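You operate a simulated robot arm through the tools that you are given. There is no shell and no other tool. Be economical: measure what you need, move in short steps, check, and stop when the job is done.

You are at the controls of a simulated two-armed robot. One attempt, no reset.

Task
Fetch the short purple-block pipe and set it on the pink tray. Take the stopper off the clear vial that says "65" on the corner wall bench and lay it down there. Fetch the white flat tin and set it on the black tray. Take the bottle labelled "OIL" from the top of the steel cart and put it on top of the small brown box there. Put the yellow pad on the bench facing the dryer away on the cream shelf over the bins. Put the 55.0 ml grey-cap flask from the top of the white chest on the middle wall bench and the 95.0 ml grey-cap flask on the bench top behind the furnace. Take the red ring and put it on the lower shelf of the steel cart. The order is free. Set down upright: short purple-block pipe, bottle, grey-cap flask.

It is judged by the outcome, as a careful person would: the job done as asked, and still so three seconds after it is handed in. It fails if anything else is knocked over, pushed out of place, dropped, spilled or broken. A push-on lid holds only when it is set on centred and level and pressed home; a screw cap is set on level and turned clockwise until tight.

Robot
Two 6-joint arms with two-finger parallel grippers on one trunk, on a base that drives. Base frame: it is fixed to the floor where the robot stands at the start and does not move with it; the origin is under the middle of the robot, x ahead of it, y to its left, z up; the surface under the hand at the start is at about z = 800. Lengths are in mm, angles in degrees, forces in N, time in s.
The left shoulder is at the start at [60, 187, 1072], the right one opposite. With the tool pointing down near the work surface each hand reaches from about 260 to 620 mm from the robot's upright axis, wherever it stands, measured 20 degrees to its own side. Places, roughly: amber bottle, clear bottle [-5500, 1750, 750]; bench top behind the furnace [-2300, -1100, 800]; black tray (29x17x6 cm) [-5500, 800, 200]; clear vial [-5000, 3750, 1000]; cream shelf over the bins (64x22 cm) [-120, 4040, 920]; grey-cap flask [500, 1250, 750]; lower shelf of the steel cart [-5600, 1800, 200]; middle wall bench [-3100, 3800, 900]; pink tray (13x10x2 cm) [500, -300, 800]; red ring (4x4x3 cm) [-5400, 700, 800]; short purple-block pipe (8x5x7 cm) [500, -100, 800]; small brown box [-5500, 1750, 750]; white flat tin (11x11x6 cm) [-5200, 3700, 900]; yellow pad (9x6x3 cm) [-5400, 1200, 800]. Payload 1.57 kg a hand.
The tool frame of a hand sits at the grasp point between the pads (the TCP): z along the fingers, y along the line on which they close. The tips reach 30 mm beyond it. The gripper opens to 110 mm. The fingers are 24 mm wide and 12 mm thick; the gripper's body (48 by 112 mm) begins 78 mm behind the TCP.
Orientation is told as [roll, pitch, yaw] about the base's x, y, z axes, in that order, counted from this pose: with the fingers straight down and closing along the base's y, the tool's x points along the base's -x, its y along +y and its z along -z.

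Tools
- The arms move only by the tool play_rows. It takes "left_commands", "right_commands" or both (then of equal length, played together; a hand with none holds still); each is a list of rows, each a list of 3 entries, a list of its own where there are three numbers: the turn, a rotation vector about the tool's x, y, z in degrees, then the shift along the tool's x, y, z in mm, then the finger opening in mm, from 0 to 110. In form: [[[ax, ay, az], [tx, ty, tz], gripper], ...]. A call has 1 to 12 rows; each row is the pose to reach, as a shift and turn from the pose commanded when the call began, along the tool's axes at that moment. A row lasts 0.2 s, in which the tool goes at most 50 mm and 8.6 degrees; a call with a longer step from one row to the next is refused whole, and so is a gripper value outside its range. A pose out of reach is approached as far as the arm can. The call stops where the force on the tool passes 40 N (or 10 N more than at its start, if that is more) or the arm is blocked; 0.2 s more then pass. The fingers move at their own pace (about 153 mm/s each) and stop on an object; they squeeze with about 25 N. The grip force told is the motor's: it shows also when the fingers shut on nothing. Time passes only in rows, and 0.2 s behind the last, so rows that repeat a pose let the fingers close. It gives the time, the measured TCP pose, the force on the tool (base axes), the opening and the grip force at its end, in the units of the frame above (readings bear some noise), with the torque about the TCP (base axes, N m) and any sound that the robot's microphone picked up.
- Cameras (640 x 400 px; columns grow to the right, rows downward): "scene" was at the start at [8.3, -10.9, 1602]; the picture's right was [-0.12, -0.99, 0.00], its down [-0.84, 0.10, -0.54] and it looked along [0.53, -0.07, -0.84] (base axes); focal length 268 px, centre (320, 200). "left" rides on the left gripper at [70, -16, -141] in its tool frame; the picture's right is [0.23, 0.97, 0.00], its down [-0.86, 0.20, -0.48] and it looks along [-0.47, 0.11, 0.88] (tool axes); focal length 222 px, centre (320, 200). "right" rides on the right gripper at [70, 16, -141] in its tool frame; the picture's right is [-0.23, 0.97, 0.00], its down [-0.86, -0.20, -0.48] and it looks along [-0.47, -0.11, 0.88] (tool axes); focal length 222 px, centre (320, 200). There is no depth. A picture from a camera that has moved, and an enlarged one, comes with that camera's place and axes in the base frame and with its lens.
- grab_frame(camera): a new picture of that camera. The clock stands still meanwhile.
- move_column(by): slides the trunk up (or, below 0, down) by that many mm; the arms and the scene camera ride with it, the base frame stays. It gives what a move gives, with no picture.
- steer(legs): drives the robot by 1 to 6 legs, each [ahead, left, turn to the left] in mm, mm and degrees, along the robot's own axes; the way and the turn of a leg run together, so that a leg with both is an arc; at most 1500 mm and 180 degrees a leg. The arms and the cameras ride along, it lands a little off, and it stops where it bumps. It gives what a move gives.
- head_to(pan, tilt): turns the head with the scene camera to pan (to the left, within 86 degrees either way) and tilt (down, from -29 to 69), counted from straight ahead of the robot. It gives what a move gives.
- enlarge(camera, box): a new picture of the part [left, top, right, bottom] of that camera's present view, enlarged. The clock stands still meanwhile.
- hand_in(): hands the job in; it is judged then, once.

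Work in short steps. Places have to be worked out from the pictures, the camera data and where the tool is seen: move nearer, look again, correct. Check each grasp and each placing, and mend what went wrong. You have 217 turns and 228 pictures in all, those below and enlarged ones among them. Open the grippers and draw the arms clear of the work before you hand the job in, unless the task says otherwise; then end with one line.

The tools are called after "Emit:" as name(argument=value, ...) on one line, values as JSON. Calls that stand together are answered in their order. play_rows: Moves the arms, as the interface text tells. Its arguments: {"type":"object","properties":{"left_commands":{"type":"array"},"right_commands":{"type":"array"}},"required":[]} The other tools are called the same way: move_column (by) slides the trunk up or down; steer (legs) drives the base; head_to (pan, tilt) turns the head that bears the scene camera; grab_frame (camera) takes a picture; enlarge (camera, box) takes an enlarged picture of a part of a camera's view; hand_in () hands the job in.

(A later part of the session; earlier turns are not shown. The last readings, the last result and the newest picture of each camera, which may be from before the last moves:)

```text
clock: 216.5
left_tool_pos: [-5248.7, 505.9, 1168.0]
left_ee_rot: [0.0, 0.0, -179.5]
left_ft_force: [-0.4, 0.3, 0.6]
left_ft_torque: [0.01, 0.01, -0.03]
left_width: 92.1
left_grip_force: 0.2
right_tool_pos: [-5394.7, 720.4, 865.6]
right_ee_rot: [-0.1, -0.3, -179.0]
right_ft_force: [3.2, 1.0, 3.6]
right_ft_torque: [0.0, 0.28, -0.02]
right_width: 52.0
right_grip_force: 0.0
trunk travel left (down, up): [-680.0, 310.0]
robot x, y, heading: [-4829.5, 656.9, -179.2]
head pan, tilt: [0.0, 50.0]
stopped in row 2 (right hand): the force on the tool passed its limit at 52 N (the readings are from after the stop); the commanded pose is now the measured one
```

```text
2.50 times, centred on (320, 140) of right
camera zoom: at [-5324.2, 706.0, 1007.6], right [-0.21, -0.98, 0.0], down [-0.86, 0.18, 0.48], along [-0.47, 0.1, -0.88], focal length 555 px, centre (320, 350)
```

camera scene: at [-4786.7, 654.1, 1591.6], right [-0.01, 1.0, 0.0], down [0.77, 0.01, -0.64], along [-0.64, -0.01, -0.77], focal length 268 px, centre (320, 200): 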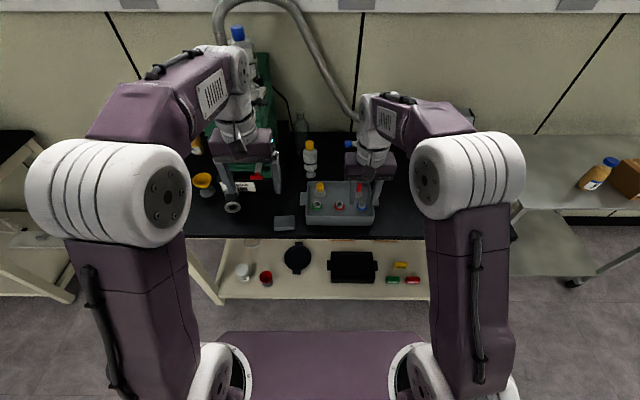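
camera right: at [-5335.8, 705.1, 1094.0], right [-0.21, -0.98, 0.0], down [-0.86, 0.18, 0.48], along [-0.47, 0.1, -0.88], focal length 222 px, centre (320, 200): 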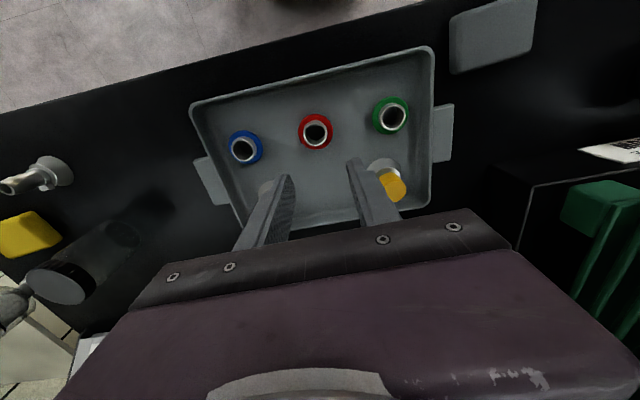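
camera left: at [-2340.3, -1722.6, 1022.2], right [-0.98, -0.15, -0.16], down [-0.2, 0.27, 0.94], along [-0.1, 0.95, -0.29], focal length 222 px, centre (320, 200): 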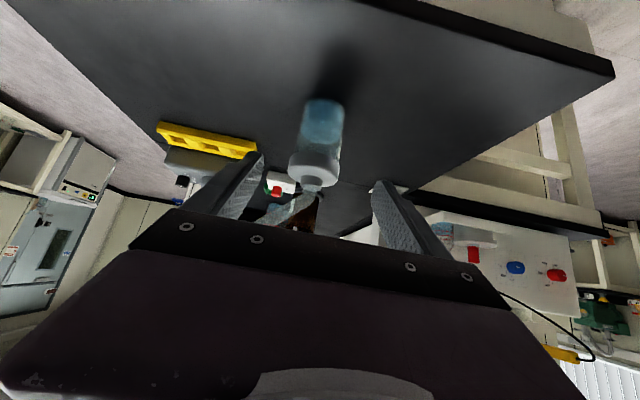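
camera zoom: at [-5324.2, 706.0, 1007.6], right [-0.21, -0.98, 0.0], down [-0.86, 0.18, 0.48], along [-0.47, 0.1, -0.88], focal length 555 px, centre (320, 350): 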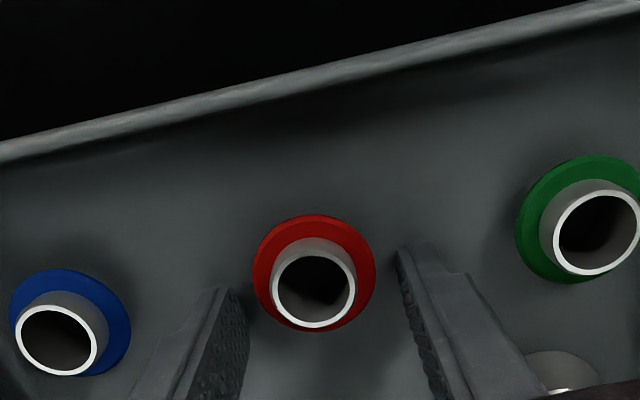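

The tips met the tray floor (z≈835), so this is deep enough. Raising 2 mm and closing.

Emit:
play_rows(right_commands=[[[0, 0, 0], [0, 0, -3], 52], [[0, 0, 0], [0, 0, -3], 30], [[0, 0, 0], [0, 0, -3], 10], [[0, 0, 0], [0, 0, -3], 10], [[0, 0, 0], [0, 0, -3], 10]])

Emit:
enlarge(camera="right", box=[200, 60, 440, 220])

```text
clock: 217.7
left_tool_pos: [-5251.1, 506.0, 1166.8]
left_ee_rot: [0.1, 0.3, -179.4]
left_ft_force: [-0.1, -0.6, 0.3]
left_ft_torque: [0.01, 0.0, 0.0]
left_width: 92.3
left_grip_force: 0.0
right_tool_pos: [-5396.2, 721.0, 866.3]
right_ee_rot: [0.1, -0.2, -179.1]
right_ft_force: [-0.6, -0.4, -0.2]
right_ft_torque: [-0.01, 0.0, 0.04]
right_width: 35.6
right_grip_force: 24.8
trunk travel left (down, up): [-680.0, 310.0]
robot x, y, heading: [-4831.3, 651.7, -179.5]
head pan, tilt: [0.0, 50.0]
```

```text
2.50 times, centred on (320, 140) of right
camera zoom: at [-5326.0, 706.2, 1008.4], right [-0.21, -0.98, 0.0], down [-0.86, 0.19, 0.48], along [-0.47, 0.1, -0.88], focal length 555 px, centre (320, 350)
```

zoom: 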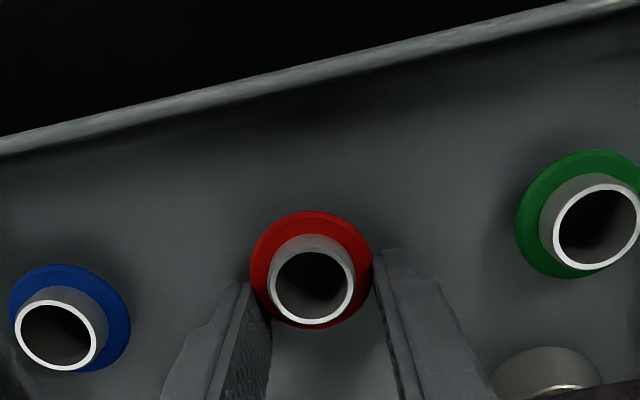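

The pads hold the ring behind its middle (chord 35.6 mm). Opening, shifting 9 mm toward me, and regripping.

Emit:
play_rows(right_commands=[[[0, 0, 0], [0, 0, 0], 52], [[0, 0, 0], [0, 0, 0], 55], [[0, 0, 0], [8, 0, 0], 55], [[0, 0, 0], [8, 0, 0], 30], [[0, 0, 0], [8, 0, 0], 10], [[0, 0, 0], [8, 0, 0], 10]])

Emit:
enlarge(camera="right", box=[200, 60, 440, 220])

```text
clock: 219.1
left_tool_pos: [-5251.2, 506.3, 1167.2]
left_ee_rot: [0.0, 0.1, -179.5]
left_ft_force: [-0.6, 0.6, 0.8]
left_ft_torque: [0.01, 0.0, 0.02]
left_width: 92.2
left_grip_force: 0.1
right_tool_pos: [-5389.4, 722.1, 866.9]
right_ee_rot: [0.0, -0.2, -179.1]
right_ft_force: [0.6, -0.2, 1.3]
right_ft_torque: [-0.01, 0.03, -0.02]
right_width: 35.8
right_grip_force: 25.5
trunk travel left (down, up): [-680.0, 310.0]
robot x, y, heading: [-4828.6, 655.1, -179.5]
head pan, tilt: [0.0, 50.0]
```

```text
2.50 times, centred on (320, 140) of right
camera zoom: at [-5318.3, 706.7, 1008.4], right [-0.21, -0.98, 0.0], down [-0.86, 0.19, 0.48], along [-0.47, 0.1, -0.88], focal length 555 px, centre (320, 350)
```

zoom: 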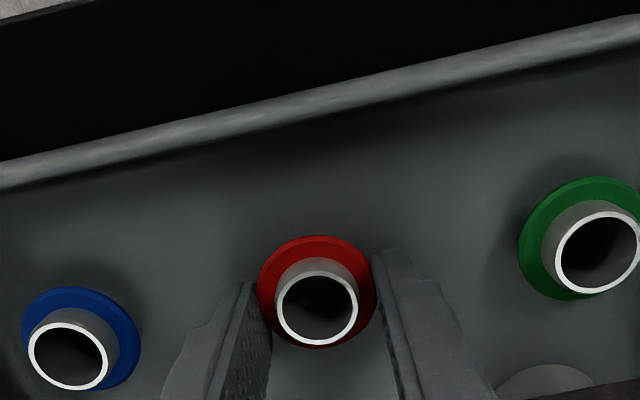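

Same width, so it was the true diameter and it's now centred. Lifting.

Emit:
play_rows(right_commands=[[[0, 0, 0], [0, 0, -20], 10], [[0, 0, 0], [0, 0, -60], 10], [[0, 0, 0], [0, 0, -100], 10], [[0, 0, 0], [20, 0, -140], 10], [[0, 0, 0], [60, 0, -160], 10], [[0, 0, 0], [100, 0, -160], 10]])

Emit:
grab_frame(camera="right")

```text
clock: 220.5
left_tool_pos: [-5250.0, 505.1, 1166.4]
left_ee_rot: [0.0, 0.2, -179.5]
left_ft_force: [0.5, -0.6, 0.4]
left_ft_torque: [0.01, 0.02, -0.02]
left_width: 92.1
left_grip_force: 0.1
right_tool_pos: [-5287.4, 724.0, 1027.9]
right_ee_rot: [0.0, -0.3, -179.0]
right_ft_force: [0.0, 0.4, -0.9]
right_ft_torque: [-0.01, -0.02, 0.03]
right_width: 35.9
right_grip_force: 25.0
trunk travel left (down, up): [-680.0, 310.0]
robot x, y, heading: [-4828.0, 656.3, -179.4]
head pan, tilt: [0.0, 50.0]
```

```text
132 pictures are left
camera right: at [-5216.4, 709.5, 1169.3], right [-0.21, -0.98, 0.0], down [-0.86, 0.19, 0.48], along [-0.47, 0.1, -0.88], focal length 222 px, centre (320, 200)
```

right: 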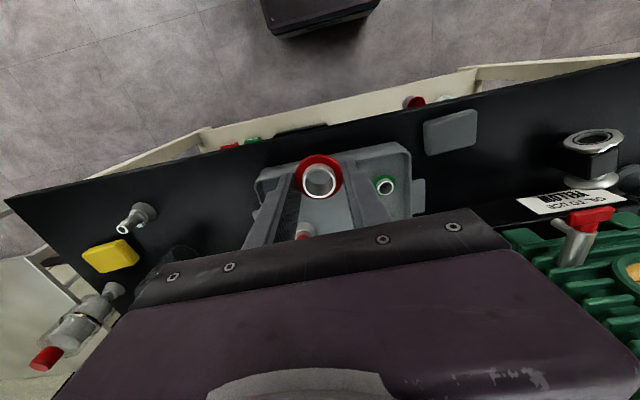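

Ring held. Backing off and strafing right to the steel cart.

Emit:
steer(legs=[[-260, 0, 0], [0, -1210, -0.6]])

Emit:
head_to(pan=0, tilt=40)

Emit:
grab_frame(camera="scene")

Emit:
enlarge(camera="scene", box=[220, 100, 460, 300])

```text
clock: 228.2
left_tool_pos: [-4993.8, 1750.3, 1166.3]
left_ee_rot: [0.1, 0.3, 179.0]
left_ft_force: [-1.2, 0.3, -0.6]
left_ft_torque: [0.0, 0.0, 0.02]
left_width: 92.0
left_grip_force: 0.0
right_tool_pos: [-5024.2, 1969.8, 1027.2]
right_ee_rot: [0.1, -0.3, 179.5]
right_ft_force: [-0.3, -0.2, -0.4]
right_ft_torque: [0.0, 0.0, -0.01]
right_width: 36.0
right_grip_force: 25.2
trunk travel left (down, up): [-680.0, 310.0]
robot x, y, heading: [-4569.1, 1887.8, 178.8]
head pan, tilt: [0.0, 50.0]
```

```text
clock: 228.9
left_tool_pos: [-4994.9, 1750.0, 1166.7]
left_ee_rot: [0.0, 0.2, 178.8]
left_ft_force: [0.1, -0.4, -0.5]
left_ft_torque: [-0.01, -0.02, 0.0]
left_width: 92.1
left_grip_force: 0.0
right_tool_pos: [-5024.6, 1970.2, 1028.0]
right_ee_rot: [0.0, -0.1, 179.5]
right_ft_force: [-0.3, -0.2, -0.1]
right_ft_torque: [-0.02, 0.02, 0.0]
right_width: 36.1
right_grip_force: 24.8
trunk travel left (down, up): [-680.0, 310.0]
robot x, y, heading: [-4565.2, 1887.6, 178.9]
head pan, tilt: [0.0, 40.0]
```

```text
131 pictures are left
camera scene: at [-4592.9, 1887.6, 1605.7], right [0.02, 1.0, 0.0], down [0.64, -0.01, -0.77], along [-0.77, 0.01, -0.64], focal length 268 px, centre (320, 200)
```

scene: 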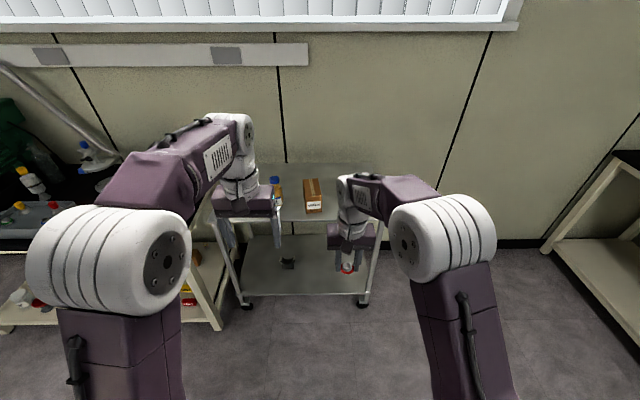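

```text
2.00 times, centred on (340, 200) of scene
camera zoom: at [-4592.9, 1887.6, 1605.7], right [0.02, 1.0, 0.0], down [0.64, -0.01, -0.77], along [-0.77, 0.01, -0.64], focal length 535 px, centre (280, 200)
```

zoom: 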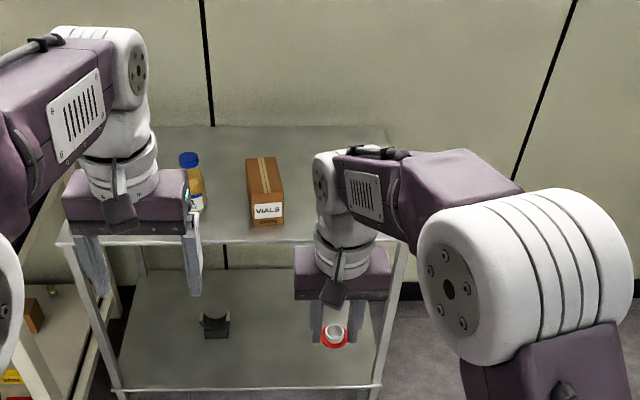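

Lower shelf front edge ≈ x -5435, y 1420–2190. Lowering the trunk 680 mm here, then looking.

Emit:
move_column(by=-680)

Emit:
head_to(pan=0, tilt=25)

Emit:
grab_frame(camera="scene")

Emit:
grab_frame(camera="right")

```text
refused: -680 is not a number from -400 to 400
```

```text
clock: 229.6
left_tool_pos: [-4993.9, 1750.9, 1166.6]
left_ee_rot: [0.0, 0.3, 178.9]
left_ft_force: [0.3, 0.2, 0.6]
left_ft_torque: [-0.02, -0.02, 0.0]
left_width: 92.1
left_grip_force: 0.0
right_tool_pos: [-5023.6, 1971.0, 1026.9]
right_ee_rot: [0.1, -0.2, 179.5]
right_ft_force: [0.0, -0.3, 0.0]
right_ft_torque: [0.0, -0.03, 0.01]
right_width: 35.8
right_grip_force: 24.7
trunk travel left (down, up): [-680.0, 310.0]
robot x, y, heading: [-4566.7, 1889.5, 178.9]
head pan, tilt: [0.0, 25.0]
```

```text
129 pictures are left
camera scene: at [-4600.0, 1887.5, 1629.0], right [0.02, 1.0, 0.0], down [0.42, -0.01, -0.91], along [-0.91, 0.02, -0.42], focal length 268 px, centre (320, 200)
```

scene: 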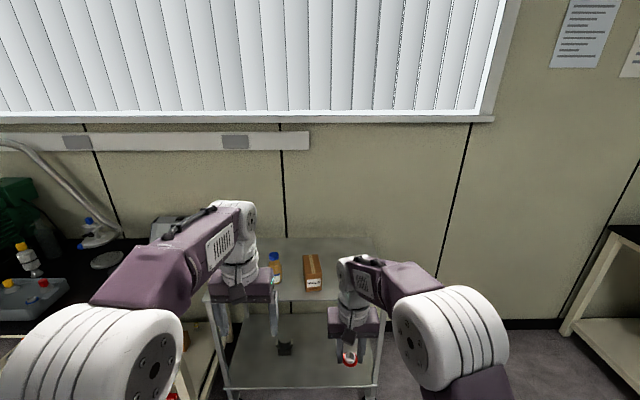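

```text
128 pictures are left
camera right: at [-4954.9, 1952.7, 1168.8], right [-0.24, -0.97, 0.0], down [-0.85, 0.21, 0.48], along [-0.47, 0.11, -0.88], focal length 222 px, centre (320, 200)
```

right: 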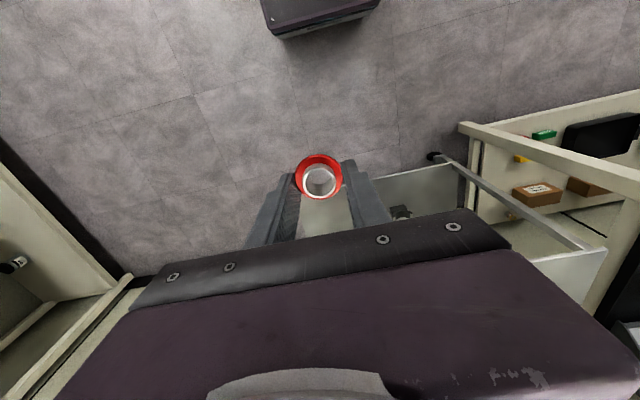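

Emit:
move_column(by=-340)

Emit:
move_column(by=-340)

Emit:
head_to(pan=0, tilt=25)

Emit:
grab_frame(camera="scene")

Emit:
grab_frame(camera="right")

```text
clock: 233.0
left_tool_pos: [-4994.9, 1750.7, 826.4]
left_ee_rot: [0.0, 0.1, 178.9]
left_ft_force: [0.2, 0.7, -0.4]
left_ft_torque: [0.02, 0.01, -0.01]
left_width: 91.9
left_grip_force: 0.0
right_tool_pos: [-5025.2, 1969.6, 687.5]
right_ee_rot: [0.0, -0.2, 179.4]
right_ft_force: [0.2, -0.7, 0.8]
right_ft_torque: [0.0, -0.01, 0.0]
right_width: 36.0
right_grip_force: 25.3
trunk travel left (down, up): [-340.0, 650.0]
robot x, y, heading: [-4571.2, 1888.5, 179.0]
head pan, tilt: [0.0, 25.0]
```

```text
clock: 236.3
left_tool_pos: [-4993.2, 1750.4, 487.3]
left_ee_rot: [0.1, 0.2, 178.9]
left_ft_force: [-0.5, -1.3, -0.7]
left_ft_torque: [-0.03, -0.02, -0.03]
left_width: 92.3
left_grip_force: 0.2
right_tool_pos: [-5024.4, 1969.9, 347.6]
right_ee_rot: [0.1, -0.2, 179.5]
right_ft_force: [0.1, 0.4, -0.2]
right_ft_torque: [-0.02, 0.02, 0.03]
right_width: 36.0
right_grip_force: 25.6
trunk travel left (down, up): [0.0, 990.0]
robot x, y, heading: [-4566.0, 1890.8, 179.1]
head pan, tilt: [0.0, 25.0]
```

```text
clock: 236.9
left_tool_pos: [-4994.1, 1750.4, 486.7]
left_ee_rot: [0.0, 0.1, 178.9]
left_ft_force: [0.8, -0.7, -0.4]
left_ft_torque: [0.0, 0.05, 0.01]
left_width: 91.9
left_grip_force: 0.1
right_tool_pos: [-5025.2, 1970.6, 346.7]
right_ee_rot: [0.0, -0.2, 179.5]
right_ft_force: [0.3, -0.2, -0.3]
right_ft_torque: [-0.01, -0.02, -0.03]
right_width: 35.6
right_grip_force: 25.4
trunk travel left (down, up): [0.0, 990.0]
robot x, y, heading: [-4567.7, 1888.2, 179.1]
head pan, tilt: [0.0, 25.0]
```

```text
127 pictures are left
camera scene: at [-4599.9, 1887.5, 949.1], right [0.02, 1.0, 0.0], down [0.42, -0.01, -0.91], along [-0.91, 0.02, -0.42], focal length 268 px, centre (320, 200)
```

scene: 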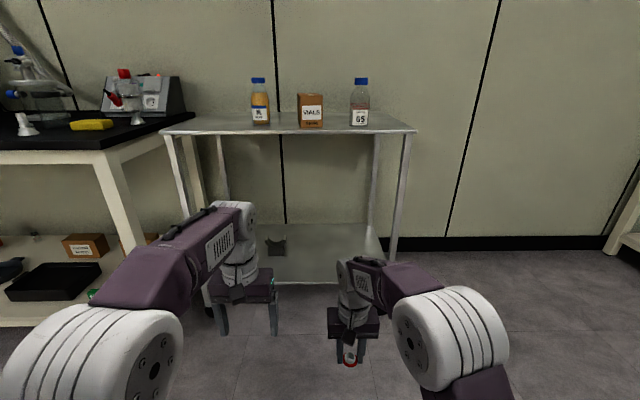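

```text
126 pictures are left
camera right: at [-4954.8, 1952.7, 488.8], right [-0.24, -0.97, 0.0], down [-0.85, 0.21, 0.48], along [-0.47, 0.11, -0.88], focal length 222 px, centre (320, 200)
```

right: 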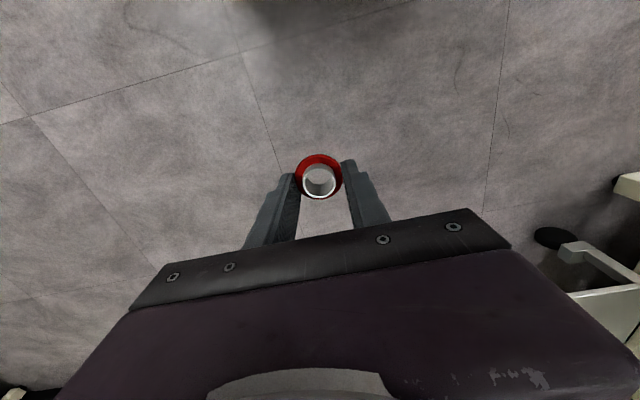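

Triangulating both views: lower shelf z≈194, cart front x≈-5437, cart top z≈790. I'll pull the left hand back, drive ahead 400 mm and check.

Emit:
play_rows(left_commands=[[[0, 0, 0], [25, 0, 15], 92], [[0, 0, 0], [50, 0, 30], 92], [[0, 0, 0], [80, 0, 40], 92]], right_commands=[[[0, 0, 0], [0, 0, 20], 10], [[0, 0, 0], [0, 0, 40], 10], [[0, 0, 0], [0, 0, 50], 10]])

Emit:
steer(legs=[[390, 0, 0]])

Emit:
grab_frame(camera="right")

Emit:
grab_frame(camera="scene")

```text
clock: 237.7
left_tool_pos: [-4913.5, 1751.0, 446.7]
left_ee_rot: [0.0, 0.2, 178.9]
left_ft_force: [-0.2, 0.9, 0.4]
left_ft_torque: [-0.02, -0.02, -0.02]
left_width: 92.0
left_grip_force: 0.0
right_tool_pos: [-5025.3, 1968.8, 296.2]
right_ee_rot: [0.0, -0.3, 179.3]
right_ft_force: [-0.2, 0.1, -0.4]
right_ft_torque: [0.01, -0.01, -0.03]
right_width: 35.9
right_grip_force: 24.9
trunk travel left (down, up): [0.0, 990.0]
robot x, y, heading: [-4563.8, 1889.5, 178.8]
head pan, tilt: [0.0, 25.0]
```

```text
clock: 240.1
left_tool_pos: [-5301.8, 1759.2, 447.1]
left_ee_rot: [-0.1, 0.2, 178.7]
left_ft_force: [0.0, 0.5, -0.1]
left_ft_torque: [0.0, 0.03, 0.01]
left_width: 91.9
left_grip_force: 0.0
right_tool_pos: [-5412.8, 1977.6, 297.2]
right_ee_rot: [0.0, -0.2, 179.2]
right_ft_force: [-0.2, 0.2, -0.8]
right_ft_torque: [0.0, -0.05, 0.03]
right_width: 35.8
right_grip_force: 25.0
trunk travel left (down, up): [0.0, 990.0]
robot x, y, heading: [-4956.1, 1896.1, 179.3]
head pan, tilt: [0.0, 25.0]
```

```text
125 pictures are left
camera right: at [-5342.5, 1960.8, 438.8], right [-0.24, -0.97, 0.0], down [-0.85, 0.21, 0.48], along [-0.47, 0.11, -0.88], focal length 222 px, centre (320, 200)
```

right: 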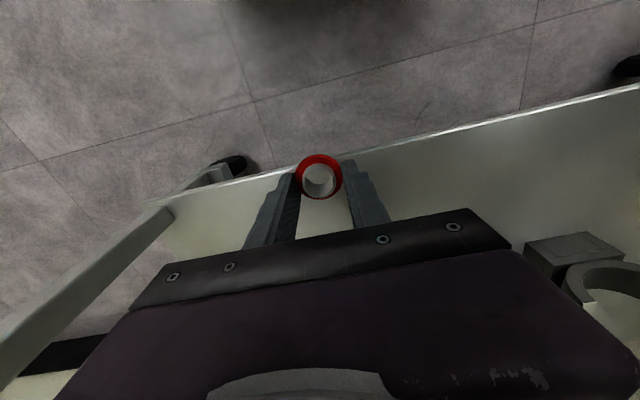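

```text
124 pictures are left
camera scene: at [-4987.5, 1895.3, 949.1], right [0.02, 1.0, 0.0], down [0.42, -0.01, -0.91], along [-0.91, 0.02, -0.42], focal length 268 px, centre (320, 200)
```

scene: 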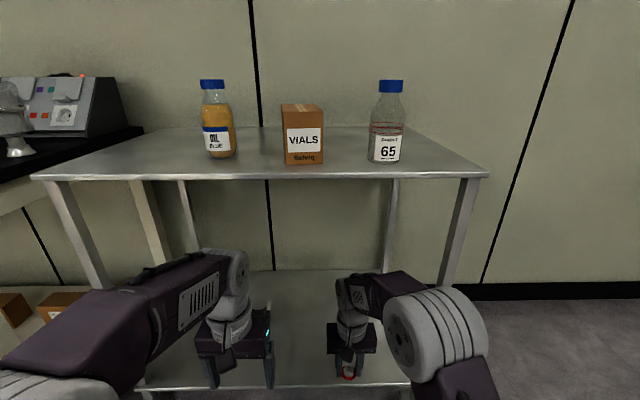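

Clear. Moving the ring 85 mm forward over the shelf and lowering 62 mm.

Emit:
play_rows(right_commands=[[[0, 0, 0], [-30, 0, 0], 10], [[0, 0, 0], [-60, 0, 0], 10], [[0, 0, 0], [-85, 0, 10], 10], [[0, 0, 0], [-85, 0, 30], 10], [[0, 0, 0], [-85, 0, 50], 10], [[0, 0, 0], [-85, 0, 62], 10]])

Emit:
grab_frame(camera="right")

```text
clock: 241.7
left_tool_pos: [-5301.3, 1759.4, 446.8]
left_ee_rot: [0.1, 0.0, 178.6]
left_ft_force: [-0.5, 0.0, 0.1]
left_ft_torque: [-0.04, 0.01, 0.02]
left_width: 91.8
left_grip_force: 0.1
right_tool_pos: [-5499.4, 1979.8, 243.2]
right_ee_rot: [0.2, -0.8, 179.2]
right_ft_force: [7.4, 0.7, 24.9]
right_ft_torque: [0.04, -0.32, 0.02]
right_width: 35.8
right_grip_force: 24.8
trunk travel left (down, up): [0.0, 990.0]
robot x, y, heading: [-4955.4, 1893.4, 178.8]
head pan, tilt: [0.0, 25.0]
stopped in row 6 (right hand): the force on the tool passed its limit at 42 N (the readings are from after the stop); the commanded pose is now the measured one
```

```text
123 pictures are left
camera right: at [-5428.0, 1962.1, 383.3], right [-0.24, -0.97, 0.0], down [-0.85, 0.21, 0.49], along [-0.48, 0.11, -0.87], focal length 222 px, centre (320, 200)
```

right: 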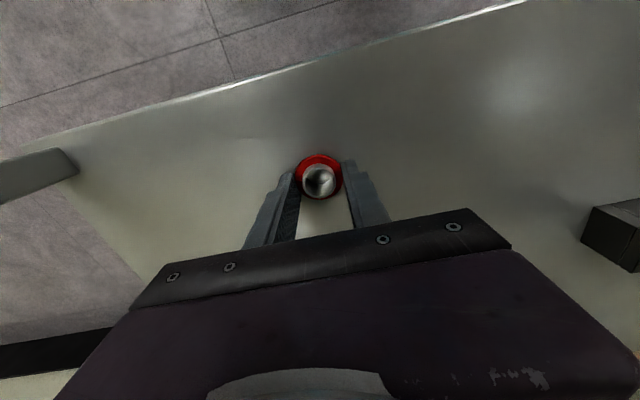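

Contact: the ring is on the shelf, well inside the edge. Easing up 2 mm, releasing, and rising.

Emit:
play_rows(right_commands=[[[0, 0, 0], [0, 0, -2], 10], [[0, 0, 0], [0, 0, -2], 45], [[0, 0, 0], [0, 0, -2], 60], [[0, 0, 0], [0, 0, -2], 60], [[0, 0, 0], [0, 0, -30], 60], [[0, 0, 0], [0, 0, -60], 60], [[0, 0, 0], [40, 0, -70], 60], [[0, 0, 0], [85, 0, -70], 60]])

Emit:
grab_frame(camera="right")

```text
clock: 243.5
left_tool_pos: [-5302.4, 1758.9, 445.4]
left_ee_rot: [0.0, 0.2, 178.6]
left_ft_force: [-0.2, 0.0, 0.3]
left_ft_torque: [0.0, 0.01, 0.04]
left_width: 91.7
left_grip_force: 0.1
right_tool_pos: [-5412.3, 1977.1, 307.4]
right_ee_rot: [0.2, -0.5, 179.2]
right_ft_force: [0.5, 0.0, -0.7]
right_ft_torque: [-0.01, 0.0, 0.0]
right_width: 60.0
right_grip_force: 0.1
trunk travel left (down, up): [0.0, 990.0]
robot x, y, heading: [-4952.8, 1897.2, 178.8]
head pan, tilt: [0.0, 25.0]
```

```text
122 pictures are left
camera right: at [-5341.5, 1959.8, 449.4], right [-0.24, -0.97, 0.0], down [-0.85, 0.21, 0.49], along [-0.47, 0.11, -0.87], focal length 222 px, centre (320, 200)
```

right: 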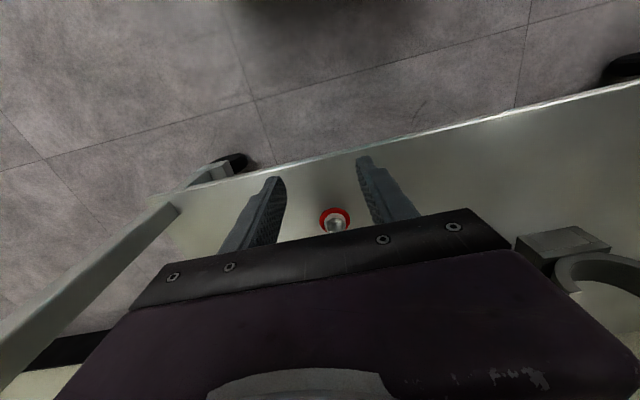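

Ring delivered. Reading the bottle labels while at this height.

Emit:
enlarge(camera="scene", box=[180, 60, 430, 190])

Emit:
steer(legs=[[-390, 0, 0]])

Emit:
move_column(by=390)

Emit:
grab_frame(camera="scene")

```text
2.56 times, centred on (305, 125) of scene
camera zoom: at [-4987.4, 1895.4, 949.0], right [0.02, 1.0, 0.0], down [0.42, -0.01, -0.91], along [-0.91, 0.02, -0.42], focal length 685 px, centre (358, 392)
```

zoom: 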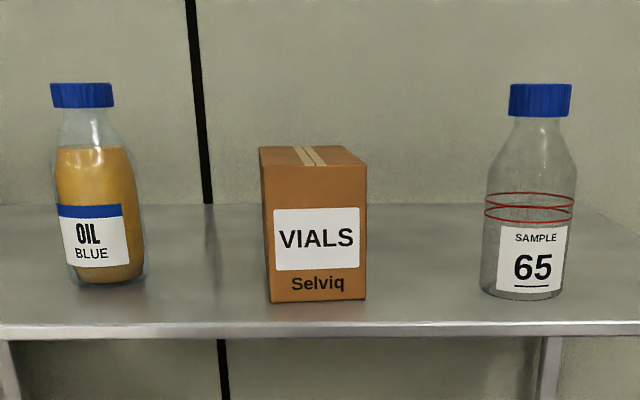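

```text
clock: 245.9
left_tool_pos: [-4913.8, 1751.2, 445.2]
left_ee_rot: [0.1, 0.3, 178.6]
left_ft_force: [0.1, 0.8, -0.2]
left_ft_torque: [0.0, -0.01, 0.02]
left_width: 91.8
left_grip_force: 0.1
right_tool_pos: [-5023.6, 1969.9, 307.4]
right_ee_rot: [0.1, -0.3, 179.2]
right_ft_force: [-0.1, 0.5, 0.1]
right_ft_torque: [0.01, 0.02, -0.02]
right_width: 59.8
right_grip_force: 0.0
trunk travel left (down, up): [0.0, 990.0]
robot x, y, heading: [-4566.6, 1888.8, 178.5]
head pan, tilt: [0.0, 25.0]
```

```text
clock: 249.7
left_tool_pos: [-4914.5, 1751.4, 837.0]
left_ee_rot: [0.0, 0.3, 178.5]
left_ft_force: [0.3, -0.6, 0.5]
left_ft_torque: [-0.05, 0.04, 0.0]
left_width: 92.2
left_grip_force: 0.1
right_tool_pos: [-5023.4, 1969.3, 697.5]
right_ee_rot: [0.1, -0.4, 179.2]
right_ft_force: [-0.4, -0.4, 0.7]
right_ft_torque: [-0.01, 0.01, 0.0]
right_width: 60.0
right_grip_force: 0.1
trunk travel left (down, up): [-390.0, 600.0]
robot x, y, heading: [-4564.8, 1888.3, 178.6]
head pan, tilt: [0.0, 25.0]
```

```text
120 pictures are left
camera scene: at [-4599.2, 1886.4, 1339.0], right [0.02, 1.0, 0.0], down [0.42, -0.01, -0.91], along [-0.91, 0.02, -0.42], focal length 268 px, centre (320, 200)
```

scene: 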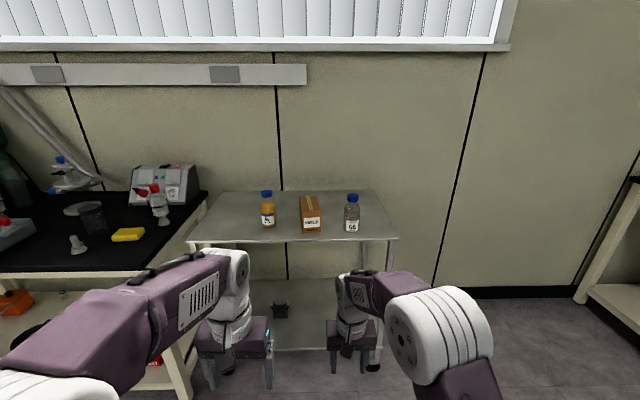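

The left one is the OIL bottle (≈(-5585,1692), ~148 tall, ~70 wide); the box is ~100 tall. Raising the trunk, tucking the right hand, and driving up to the cart to take the bottle with the left hand.

Emit:
move_column(by=300)

Emit:
play_rows(right_commands=[[[0, 0, 0], [20, 0, -40], 60], [[0, 0, 0], [40, 0, -80], 60], [[0, 0, 0], [60, 0, -120], 60], [[0, 0, 0], [80, 0, -150], 60]], left_commands=[[[0, 0, 0], [-30, 0, 0], 100], [[0, 0, 0], [-60, 0, 0], 100], [[0, 0, 0], [-90, 0, 0], 100], [[0, 0, 0], [-120, 0, 0], 100]])

Emit:
steer(legs=[[400, 0, 0.5]])

Emit:
head_to(pan=0, tilt=50)

Emit:
grab_frame(camera="left")

Emit:
grab_frame(camera="scene")

```text
clock: 252.7
left_tool_pos: [-4914.9, 1752.5, 1135.5]
left_ee_rot: [0.0, 0.2, 178.5]
left_ft_force: [0.5, -0.7, -0.4]
left_ft_torque: [0.02, -0.02, 0.02]
left_width: 92.0
left_grip_force: 0.0
right_tool_pos: [-5024.1, 1970.3, 997.9]
right_ee_rot: [0.2, -0.5, 179.1]
right_ft_force: [0.5, -0.7, -0.1]
right_ft_torque: [-0.03, -0.02, 0.01]
right_width: 60.0
right_grip_force: 0.0
trunk travel left (down, up): [-690.0, 300.0]
robot x, y, heading: [-4565.4, 1890.2, 178.6]
head pan, tilt: [0.0, 25.0]
```

```text
clock: 253.7
left_tool_pos: [-5035.7, 1753.5, 1137.4]
left_ee_rot: [0.0, 0.1, 178.4]
left_ft_force: [0.8, 0.2, 0.5]
left_ft_torque: [0.03, -0.02, -0.01]
left_width: 100.0
left_grip_force: 0.1
right_tool_pos: [-4943.2, 1970.4, 1146.7]
right_ee_rot: [0.1, -0.4, 179.1]
right_ft_force: [0.3, 0.2, 0.0]
right_ft_torque: [0.0, 0.01, 0.03]
right_width: 60.0
right_grip_force: 0.1
trunk travel left (down, up): [-690.0, 300.0]
robot x, y, heading: [-4566.4, 1888.4, 178.4]
head pan, tilt: [0.0, 25.0]
```

```text
clock: 256.1
left_tool_pos: [-5430.7, 1764.0, 1137.5]
left_ee_rot: [0.0, 0.1, 178.6]
left_ft_force: [-0.4, 0.2, 0.1]
left_ft_torque: [-0.01, -0.02, 0.0]
left_width: 100.0
left_grip_force: 0.0
right_tool_pos: [-5338.3, 1979.8, 1147.0]
right_ee_rot: [0.1, -0.4, 179.1]
right_ft_force: [-0.1, 0.4, -0.3]
right_ft_torque: [0.0, -0.01, -0.01]
right_width: 60.0
right_grip_force: 0.1
trunk travel left (down, up): [-690.0, 300.0]
robot x, y, heading: [-4961.0, 1895.3, 178.4]
head pan, tilt: [0.0, 25.0]
```

```text
clock: 257.0
left_tool_pos: [-5431.4, 1763.8, 1137.8]
left_ee_rot: [0.0, 0.2, 178.6]
left_ft_force: [0.5, 0.2, -0.1]
left_ft_torque: [0.0, 0.03, 0.01]
left_width: 100.1
left_grip_force: 0.0
right_tool_pos: [-5338.1, 1979.5, 1146.8]
right_ee_rot: [0.0, -0.4, 179.1]
right_ft_force: [0.6, -0.2, 0.2]
right_ft_torque: [0.01, -0.01, 0.0]
right_width: 60.0
right_grip_force: 0.0
trunk travel left (down, up): [-690.0, 300.0]
robot x, y, heading: [-4962.3, 1897.9, 178.7]
head pan, tilt: [0.0, 50.0]
```

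```text
119 pictures are left
camera left: at [-5361.3, 1777.0, 1279.4], right [0.2, -0.98, 0.0], down [-0.86, -0.18, 0.48], along [-0.47, -0.1, -0.88], focal length 222 px, centre (320, 200)
```

left: 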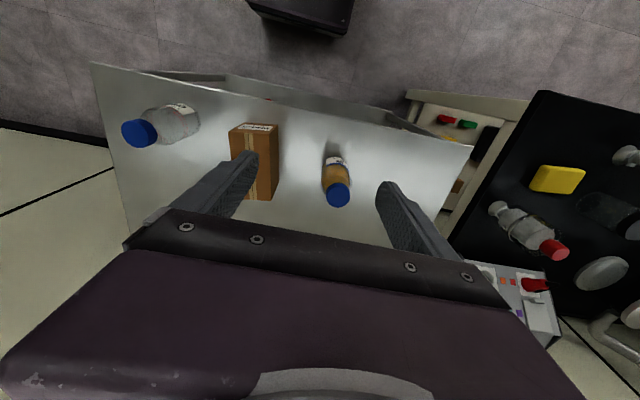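

```text
118 pictures are left
camera scene: at [-4979.3, 1895.6, 1601.6], right [0.02, 1.0, 0.0], down [0.77, -0.02, -0.64], along [-0.64, 0.02, -0.77], focal length 268 px, centre (320, 200)
```

scene: 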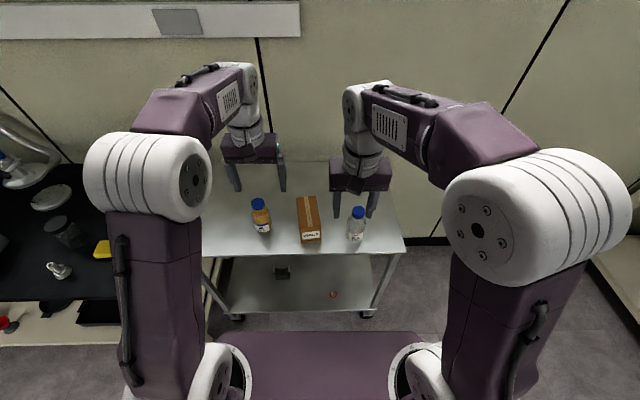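

Bottle at ≈(-5520,1712). Enlarging to measure the box top accurately.

Emit:
enlarge(camera="scene", box=[230, 180, 380, 260])

Emit:
enlarge(camera="left", box=[210, 100, 390, 220])

```text
4.27 times, centred on (305, 220) of scene
camera zoom: at [-4979.3, 1895.6, 1601.6], right [0.02, 1.0, 0.0], down [0.77, -0.02, -0.64], along [-0.64, 0.02, -0.77], focal length 1142 px, centre (384, 115)
```

zoom: 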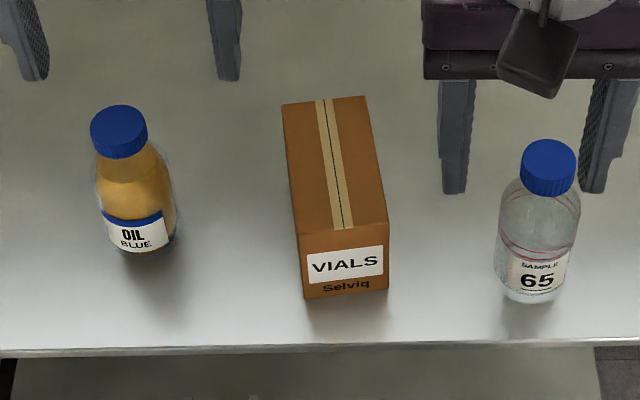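

```text
3.33 times, centred on (300, 160) of left
camera zoom: at [-5361.3, 1777.0, 1279.4], right [0.2, -0.98, 0.0], down [-0.86, -0.18, 0.48], along [-0.47, -0.1, -0.88], focal length 740 px, centre (387, 333)
```

zoom: 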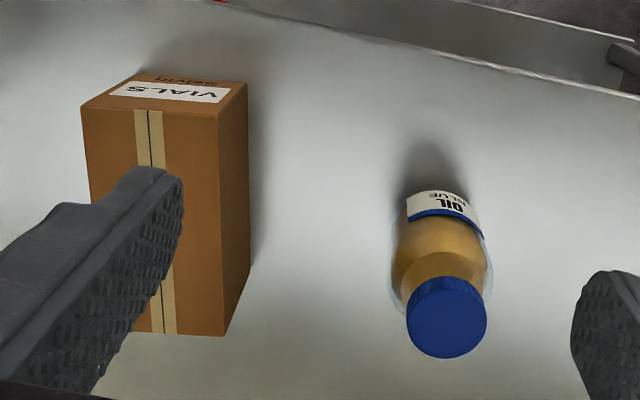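

Box top centre ≈(-5528,1872), top z≈885, about 68 wide in y. I'll take the bottle with the left hand pitched 45°, going first to a pre-grasp.

Emit:
play_rows(left_commands=[[[0, -8, 0], [-2, 9, 36], 100], [[0, -16, 0], [-4, 18, 72], 100], [[0, -24, 0], [-6, 27, 108], 100], [[0, -32, 0], [-8, 36, 144], 100], [[0, -40, 0], [-10, 45, 180], 100], [[0, -45, 0], [-11, 53, 218], 100], [[0, -45, 0], [-11, 53, 218], 100]])

Emit:
grab_frame(camera="left")

```text
clock: 258.6
left_tool_pos: [-5442.8, 1712.6, 919.6]
left_ee_rot: [0.1, -44.9, 178.5]
left_ft_force: [-0.5, 0.5, -0.1]
left_ft_torque: [0.0, 0.02, 0.0]
left_width: 100.1
left_grip_force: 0.1
left hand out of reach, approached as far as the arm can: row 4
right_tool_pos: [-5336.4, 1980.1, 1146.3]
right_ee_rot: [0.1, -0.5, 179.1]
right_ft_force: [1.0, 0.3, -0.4]
right_ft_torque: [-0.01, 0.02, -0.01]
right_width: 60.2
right_grip_force: 0.0
trunk travel left (down, up): [-690.0, 300.0]
robot x, y, heading: [-4962.2, 1902.0, 178.6]
head pan, tilt: [0.0, 50.0]
```

```text
115 pictures are left
camera left: at [-5293.4, 1724.2, 970.3], right [0.14, -0.98, -0.16], down [-0.27, -0.19, 0.94], along [-0.95, -0.09, -0.29], focal length 222 px, centre (320, 200)
```

left: 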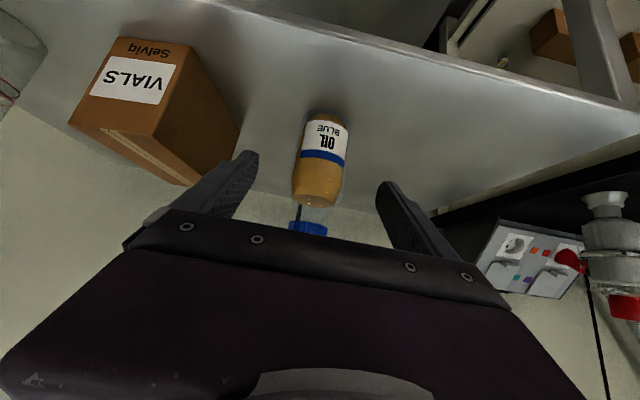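

Aligned to within 5 mm. Advancing 115 mm along the fingers.

Emit:
play_rows(left_commands=[[[0, 0, 0], [1, 2, 30], 100], [[0, 0, 0], [3, 4, 60], 100], [[0, 0, 0], [5, 5, 90], 100], [[0, 0, 0], [5, 5, 115], 100]])

Emit:
grab_frame(camera="left")

```text
clock: 259.6
left_tool_pos: [-5520.1, 1709.2, 831.8]
left_ee_rot: [0.1, -44.8, 178.6]
left_ft_force: [-0.2, -0.4, -0.4]
left_ft_torque: [0.0, -0.02, -0.04]
left_width: 100.1
left_grip_force: 0.1
right_tool_pos: [-5339.4, 1980.3, 1145.2]
right_ee_rot: [0.1, -0.4, 179.1]
right_ft_force: [-0.8, 0.4, 0.1]
right_ft_torque: [0.0, 0.01, -0.03]
right_width: 60.0
right_grip_force: 0.0
trunk travel left (down, up): [-690.0, 300.0]
robot x, y, heading: [-4962.0, 1899.3, 178.5]
head pan, tilt: [0.0, 50.0]
```

```text
114 pictures are left
camera left: at [-5371.6, 1720.3, 884.9], right [0.14, -0.98, -0.16], down [-0.28, -0.19, 0.94], along [-0.95, -0.09, -0.3], focal length 222 px, centre (320, 200)
```

left: 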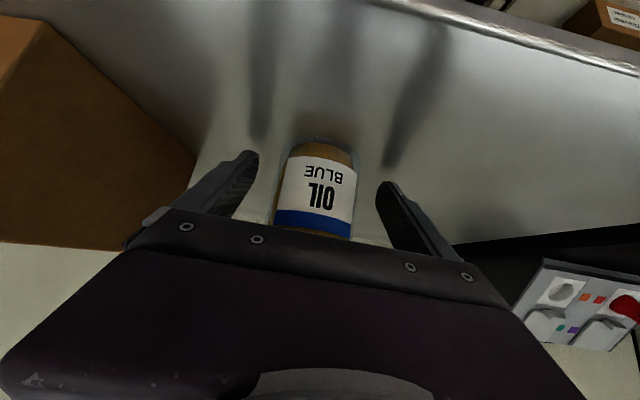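

The bottle is a bit deeper; sliding 12 mm forward horizontally and closing.

Emit:
play_rows(left_commands=[[[0, 0, 0], [-8.5, 0, 8.5], 100], [[0, 0, 0], [-8.5, 0, 8.5], 75], [[0, 0, 0], [-8.5, 0, 8.5], 50], [[0, 0, 0], [-8.5, 0, 8.5], 40], [[0, 0, 0], [-8.5, 0, 8.5], 40]])

Emit:
grab_frame(camera="left")

Emit:
enlarge(camera="scene", box=[210, 160, 360, 260])

```text
clock: 260.8
left_tool_pos: [-5531.5, 1708.2, 833.5]
left_ee_rot: [-0.1, -44.8, 178.6]
left_ft_force: [0.9, 0.2, 1.1]
left_ft_torque: [0.04, 0.02, 0.02]
left_width: 61.3
left_grip_force: 24.8
right_tool_pos: [-5338.7, 1979.5, 1146.3]
right_ee_rot: [0.1, -0.5, 179.1]
right_ft_force: [-0.3, 0.3, -0.5]
right_ft_torque: [-0.03, -0.02, -0.01]
right_width: 60.1
right_grip_force: 0.1
trunk travel left (down, up): [-690.0, 300.0]
robot x, y, heading: [-4961.8, 1900.6, 178.5]
head pan, tilt: [0.0, 50.0]
```

```text
113 pictures are left
camera left: at [-5382.8, 1720.1, 885.3], right [0.14, -0.98, -0.16], down [-0.27, -0.19, 0.94], along [-0.95, -0.09, -0.29], focal length 222 px, centre (320, 200)
```

left: 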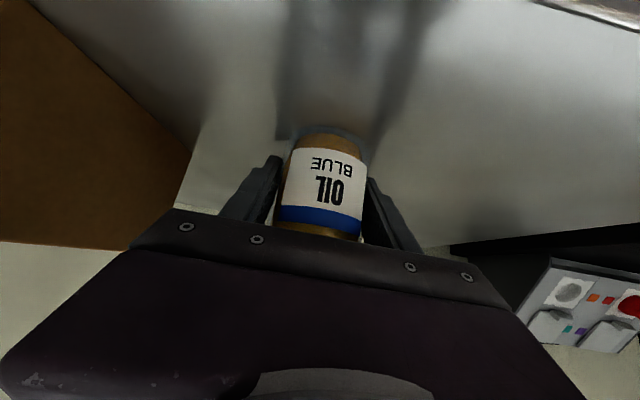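

```text
4.00 times, centred on (285, 210) of scene
camera zoom: at [-4979.8, 1895.5, 1601.5], right [0.02, 1.0, 0.0], down [0.77, -0.02, -0.64], along [-0.64, 0.02, -0.77], focal length 1070 px, centre (460, 160)
```

zoom: 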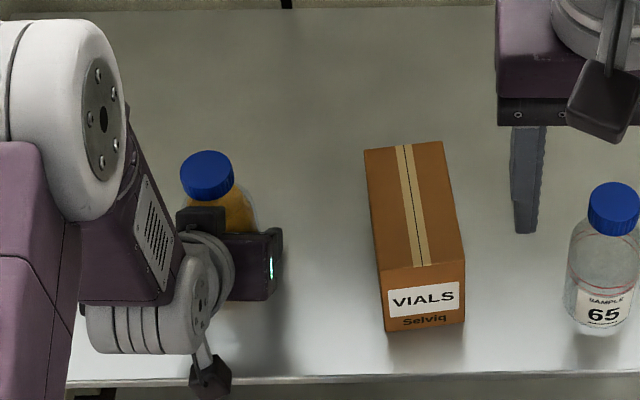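

Gripped at 61 mm. Lifting 130 mm with the trunk and strafing right 160 mm to bring it over the box.

Emit:
move_column(by=130)

Emit:
steer(legs=[[0, -160, 0]])

Emit:
grab_frame(camera="left")

Emit:
enlarge(camera="scene", box=[200, 160, 400, 290])

```text
clock: 262.4
left_tool_pos: [-5532.3, 1709.1, 963.5]
left_ee_rot: [0.0, -44.8, 178.6]
left_ft_force: [-0.3, 0.0, -3.5]
left_ft_torque: [-0.01, 0.02, -0.01]
left_width: 61.2
left_grip_force: 25.2
right_tool_pos: [-5339.6, 1978.9, 1276.1]
right_ee_rot: [0.0, -0.4, 179.0]
right_ft_force: [-0.4, -0.4, 0.0]
right_ft_torque: [0.0, -0.02, -0.01]
right_width: 60.1
right_grip_force: 0.1
trunk travel left (down, up): [-820.0, 170.0]
robot x, y, heading: [-4960.7, 1898.0, 178.6]
head pan, tilt: [0.0, 50.0]
```

```text
clock: 263.8
left_tool_pos: [-5529.3, 1865.0, 963.1]
left_ee_rot: [-0.2, -44.8, 178.7]
left_ft_force: [-0.1, -1.2, -2.2]
left_ft_torque: [0.03, 0.04, 0.0]
left_width: 61.3
left_grip_force: 24.5
right_tool_pos: [-5335.5, 2133.7, 1276.4]
right_ee_rot: [-0.1, -0.4, 179.1]
right_ft_force: [0.2, 0.2, 0.9]
right_ft_torque: [0.03, -0.02, 0.01]
right_width: 60.1
right_grip_force: 0.1
trunk travel left (down, up): [-820.0, 170.0]
robot x, y, heading: [-4956.1, 2060.2, 178.5]
head pan, tilt: [0.0, 50.0]
```

```text
111 pictures are left
camera left: at [-5379.2, 1875.9, 1014.8], right [0.14, -0.98, -0.16], down [-0.27, -0.2, 0.94], along [-0.95, -0.08, -0.29], focal length 222 px, centre (320, 200)
```

left: 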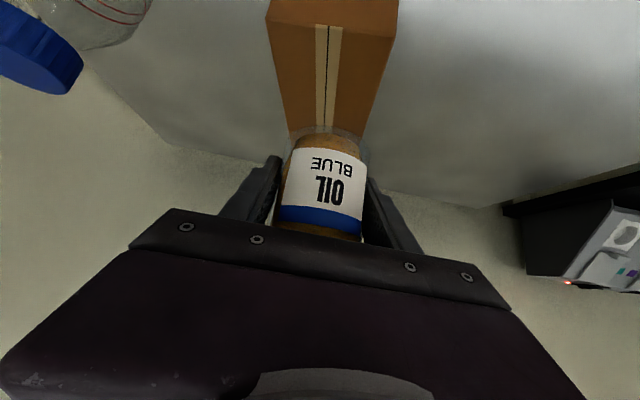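

```text
3.08 times, centred on (300, 225) of scene
camera zoom: at [-4976.3, 2049.6, 1731.5], right [0.02, 1.0, 0.0], down [0.77, -0.02, -0.64], along [-0.64, 0.02, -0.77], focal length 823 px, centre (382, 123)
```

zoom: 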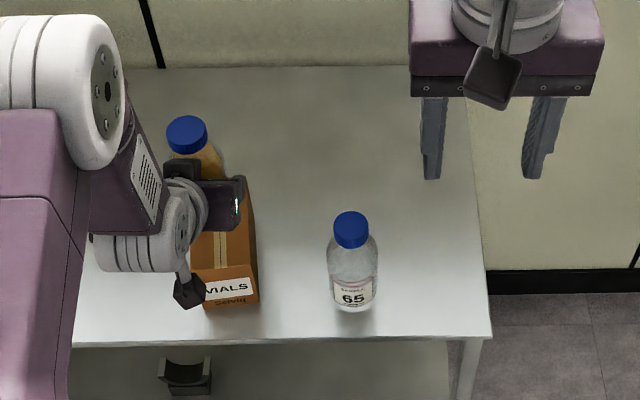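

The box axis at that depth is y≈1873; a shift of 5 mm in y and -4 in x centres the bottle. Shifting and lowering 30 mm.

Emit:
play_rows(left_commands=[[[0, 0, 0], [-2.8, -5, 2.8], 40], [[0, 0, 0], [8, -5, 14], 40], [[0, 0, 0], [18, -5, 24], 40], [[0, 0, 0], [18, -5, 24], 40]])

Emit:
enlarge(camera="left", box=[220, 0, 440, 240])

Emit:
enlarge(camera="scene", box=[220, 170, 320, 270])

```text
clock: 264.8
left_tool_pos: [-5532.0, 1871.1, 934.8]
left_ee_rot: [0.0, -44.8, 178.6]
left_ft_force: [-0.4, -0.5, -3.3]
left_ft_torque: [0.01, -0.01, -0.01]
left_width: 61.2
left_grip_force: 24.7
right_tool_pos: [-5333.6, 2137.8, 1276.0]
right_ee_rot: [0.1, -0.4, 179.1]
right_ft_force: [-0.6, -0.3, 0.6]
right_ft_torque: [0.0, -0.02, 0.0]
right_width: 59.8
right_grip_force: 0.0
trunk travel left (down, up): [-820.0, 170.0]
robot x, y, heading: [-4958.5, 2057.4, 178.6]
head pan, tilt: [0.0, 50.0]
```

```text
1.67 times, centred on (330, 120) of left
camera zoom: at [-5382.4, 1883.5, 986.0], right [0.14, -0.98, -0.16], down [-0.27, -0.19, 0.94], along [-0.95, -0.09, -0.29], focal length 370 px, centre (303, 333)
```

zoom: 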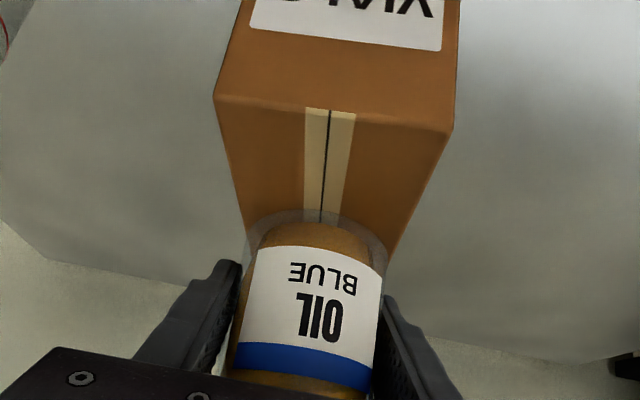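

```text
4.00 times, centred on (270, 220) of scene
camera zoom: at [-4975.9, 2053.6, 1731.6], right [0.02, 1.0, 0.0], down [0.77, -0.02, -0.64], along [-0.64, 0.02, -0.77], focal length 1070 px, centre (520, 120)
```

zoom: 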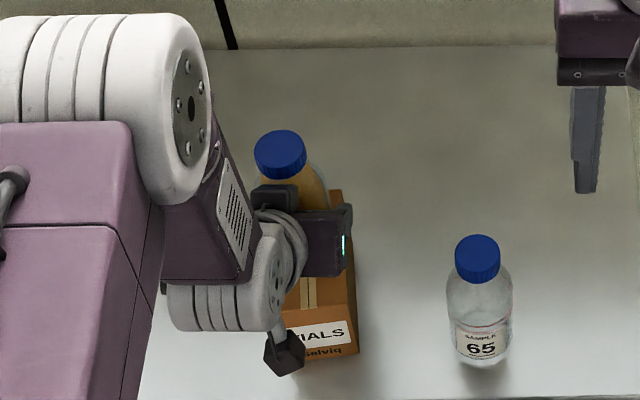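

Centred on the tape line. Lowering the last 8 mm in fine steps.

Emit:
play_rows(left_commands=[[[0, 0, 0], [2, 0, 2], 40], [[0, 0, 0], [3.5, 0, 3.5], 40], [[0, 0, 0], [4.6, 0, 4.6], 40], [[0, 0, 0], [5.6, 0, 5.6], 40]])

```text
clock: 265.8
left_tool_pos: [-5531.8, 1871.7, 928.4]
left_ee_rot: [0.0, -45.2, 178.7]
left_ft_force: [-1.2, -0.7, 13.9]
left_ft_torque: [-0.09, -0.45, -0.06]
left_width: 61.2
left_grip_force: 25.2
right_tool_pos: [-5333.5, 2137.4, 1277.1]
right_ee_rot: [0.1, -0.5, 179.1]
right_ft_force: [-0.5, -0.2, 0.0]
right_ft_torque: [-0.01, 0.04, -0.03]
right_width: 60.4
right_grip_force: 0.1
trunk travel left (down, up): [-820.0, 170.0]
robot x, y, heading: [-4958.0, 2055.9, 178.7]
head pan, tilt: [0.0, 50.0]
```

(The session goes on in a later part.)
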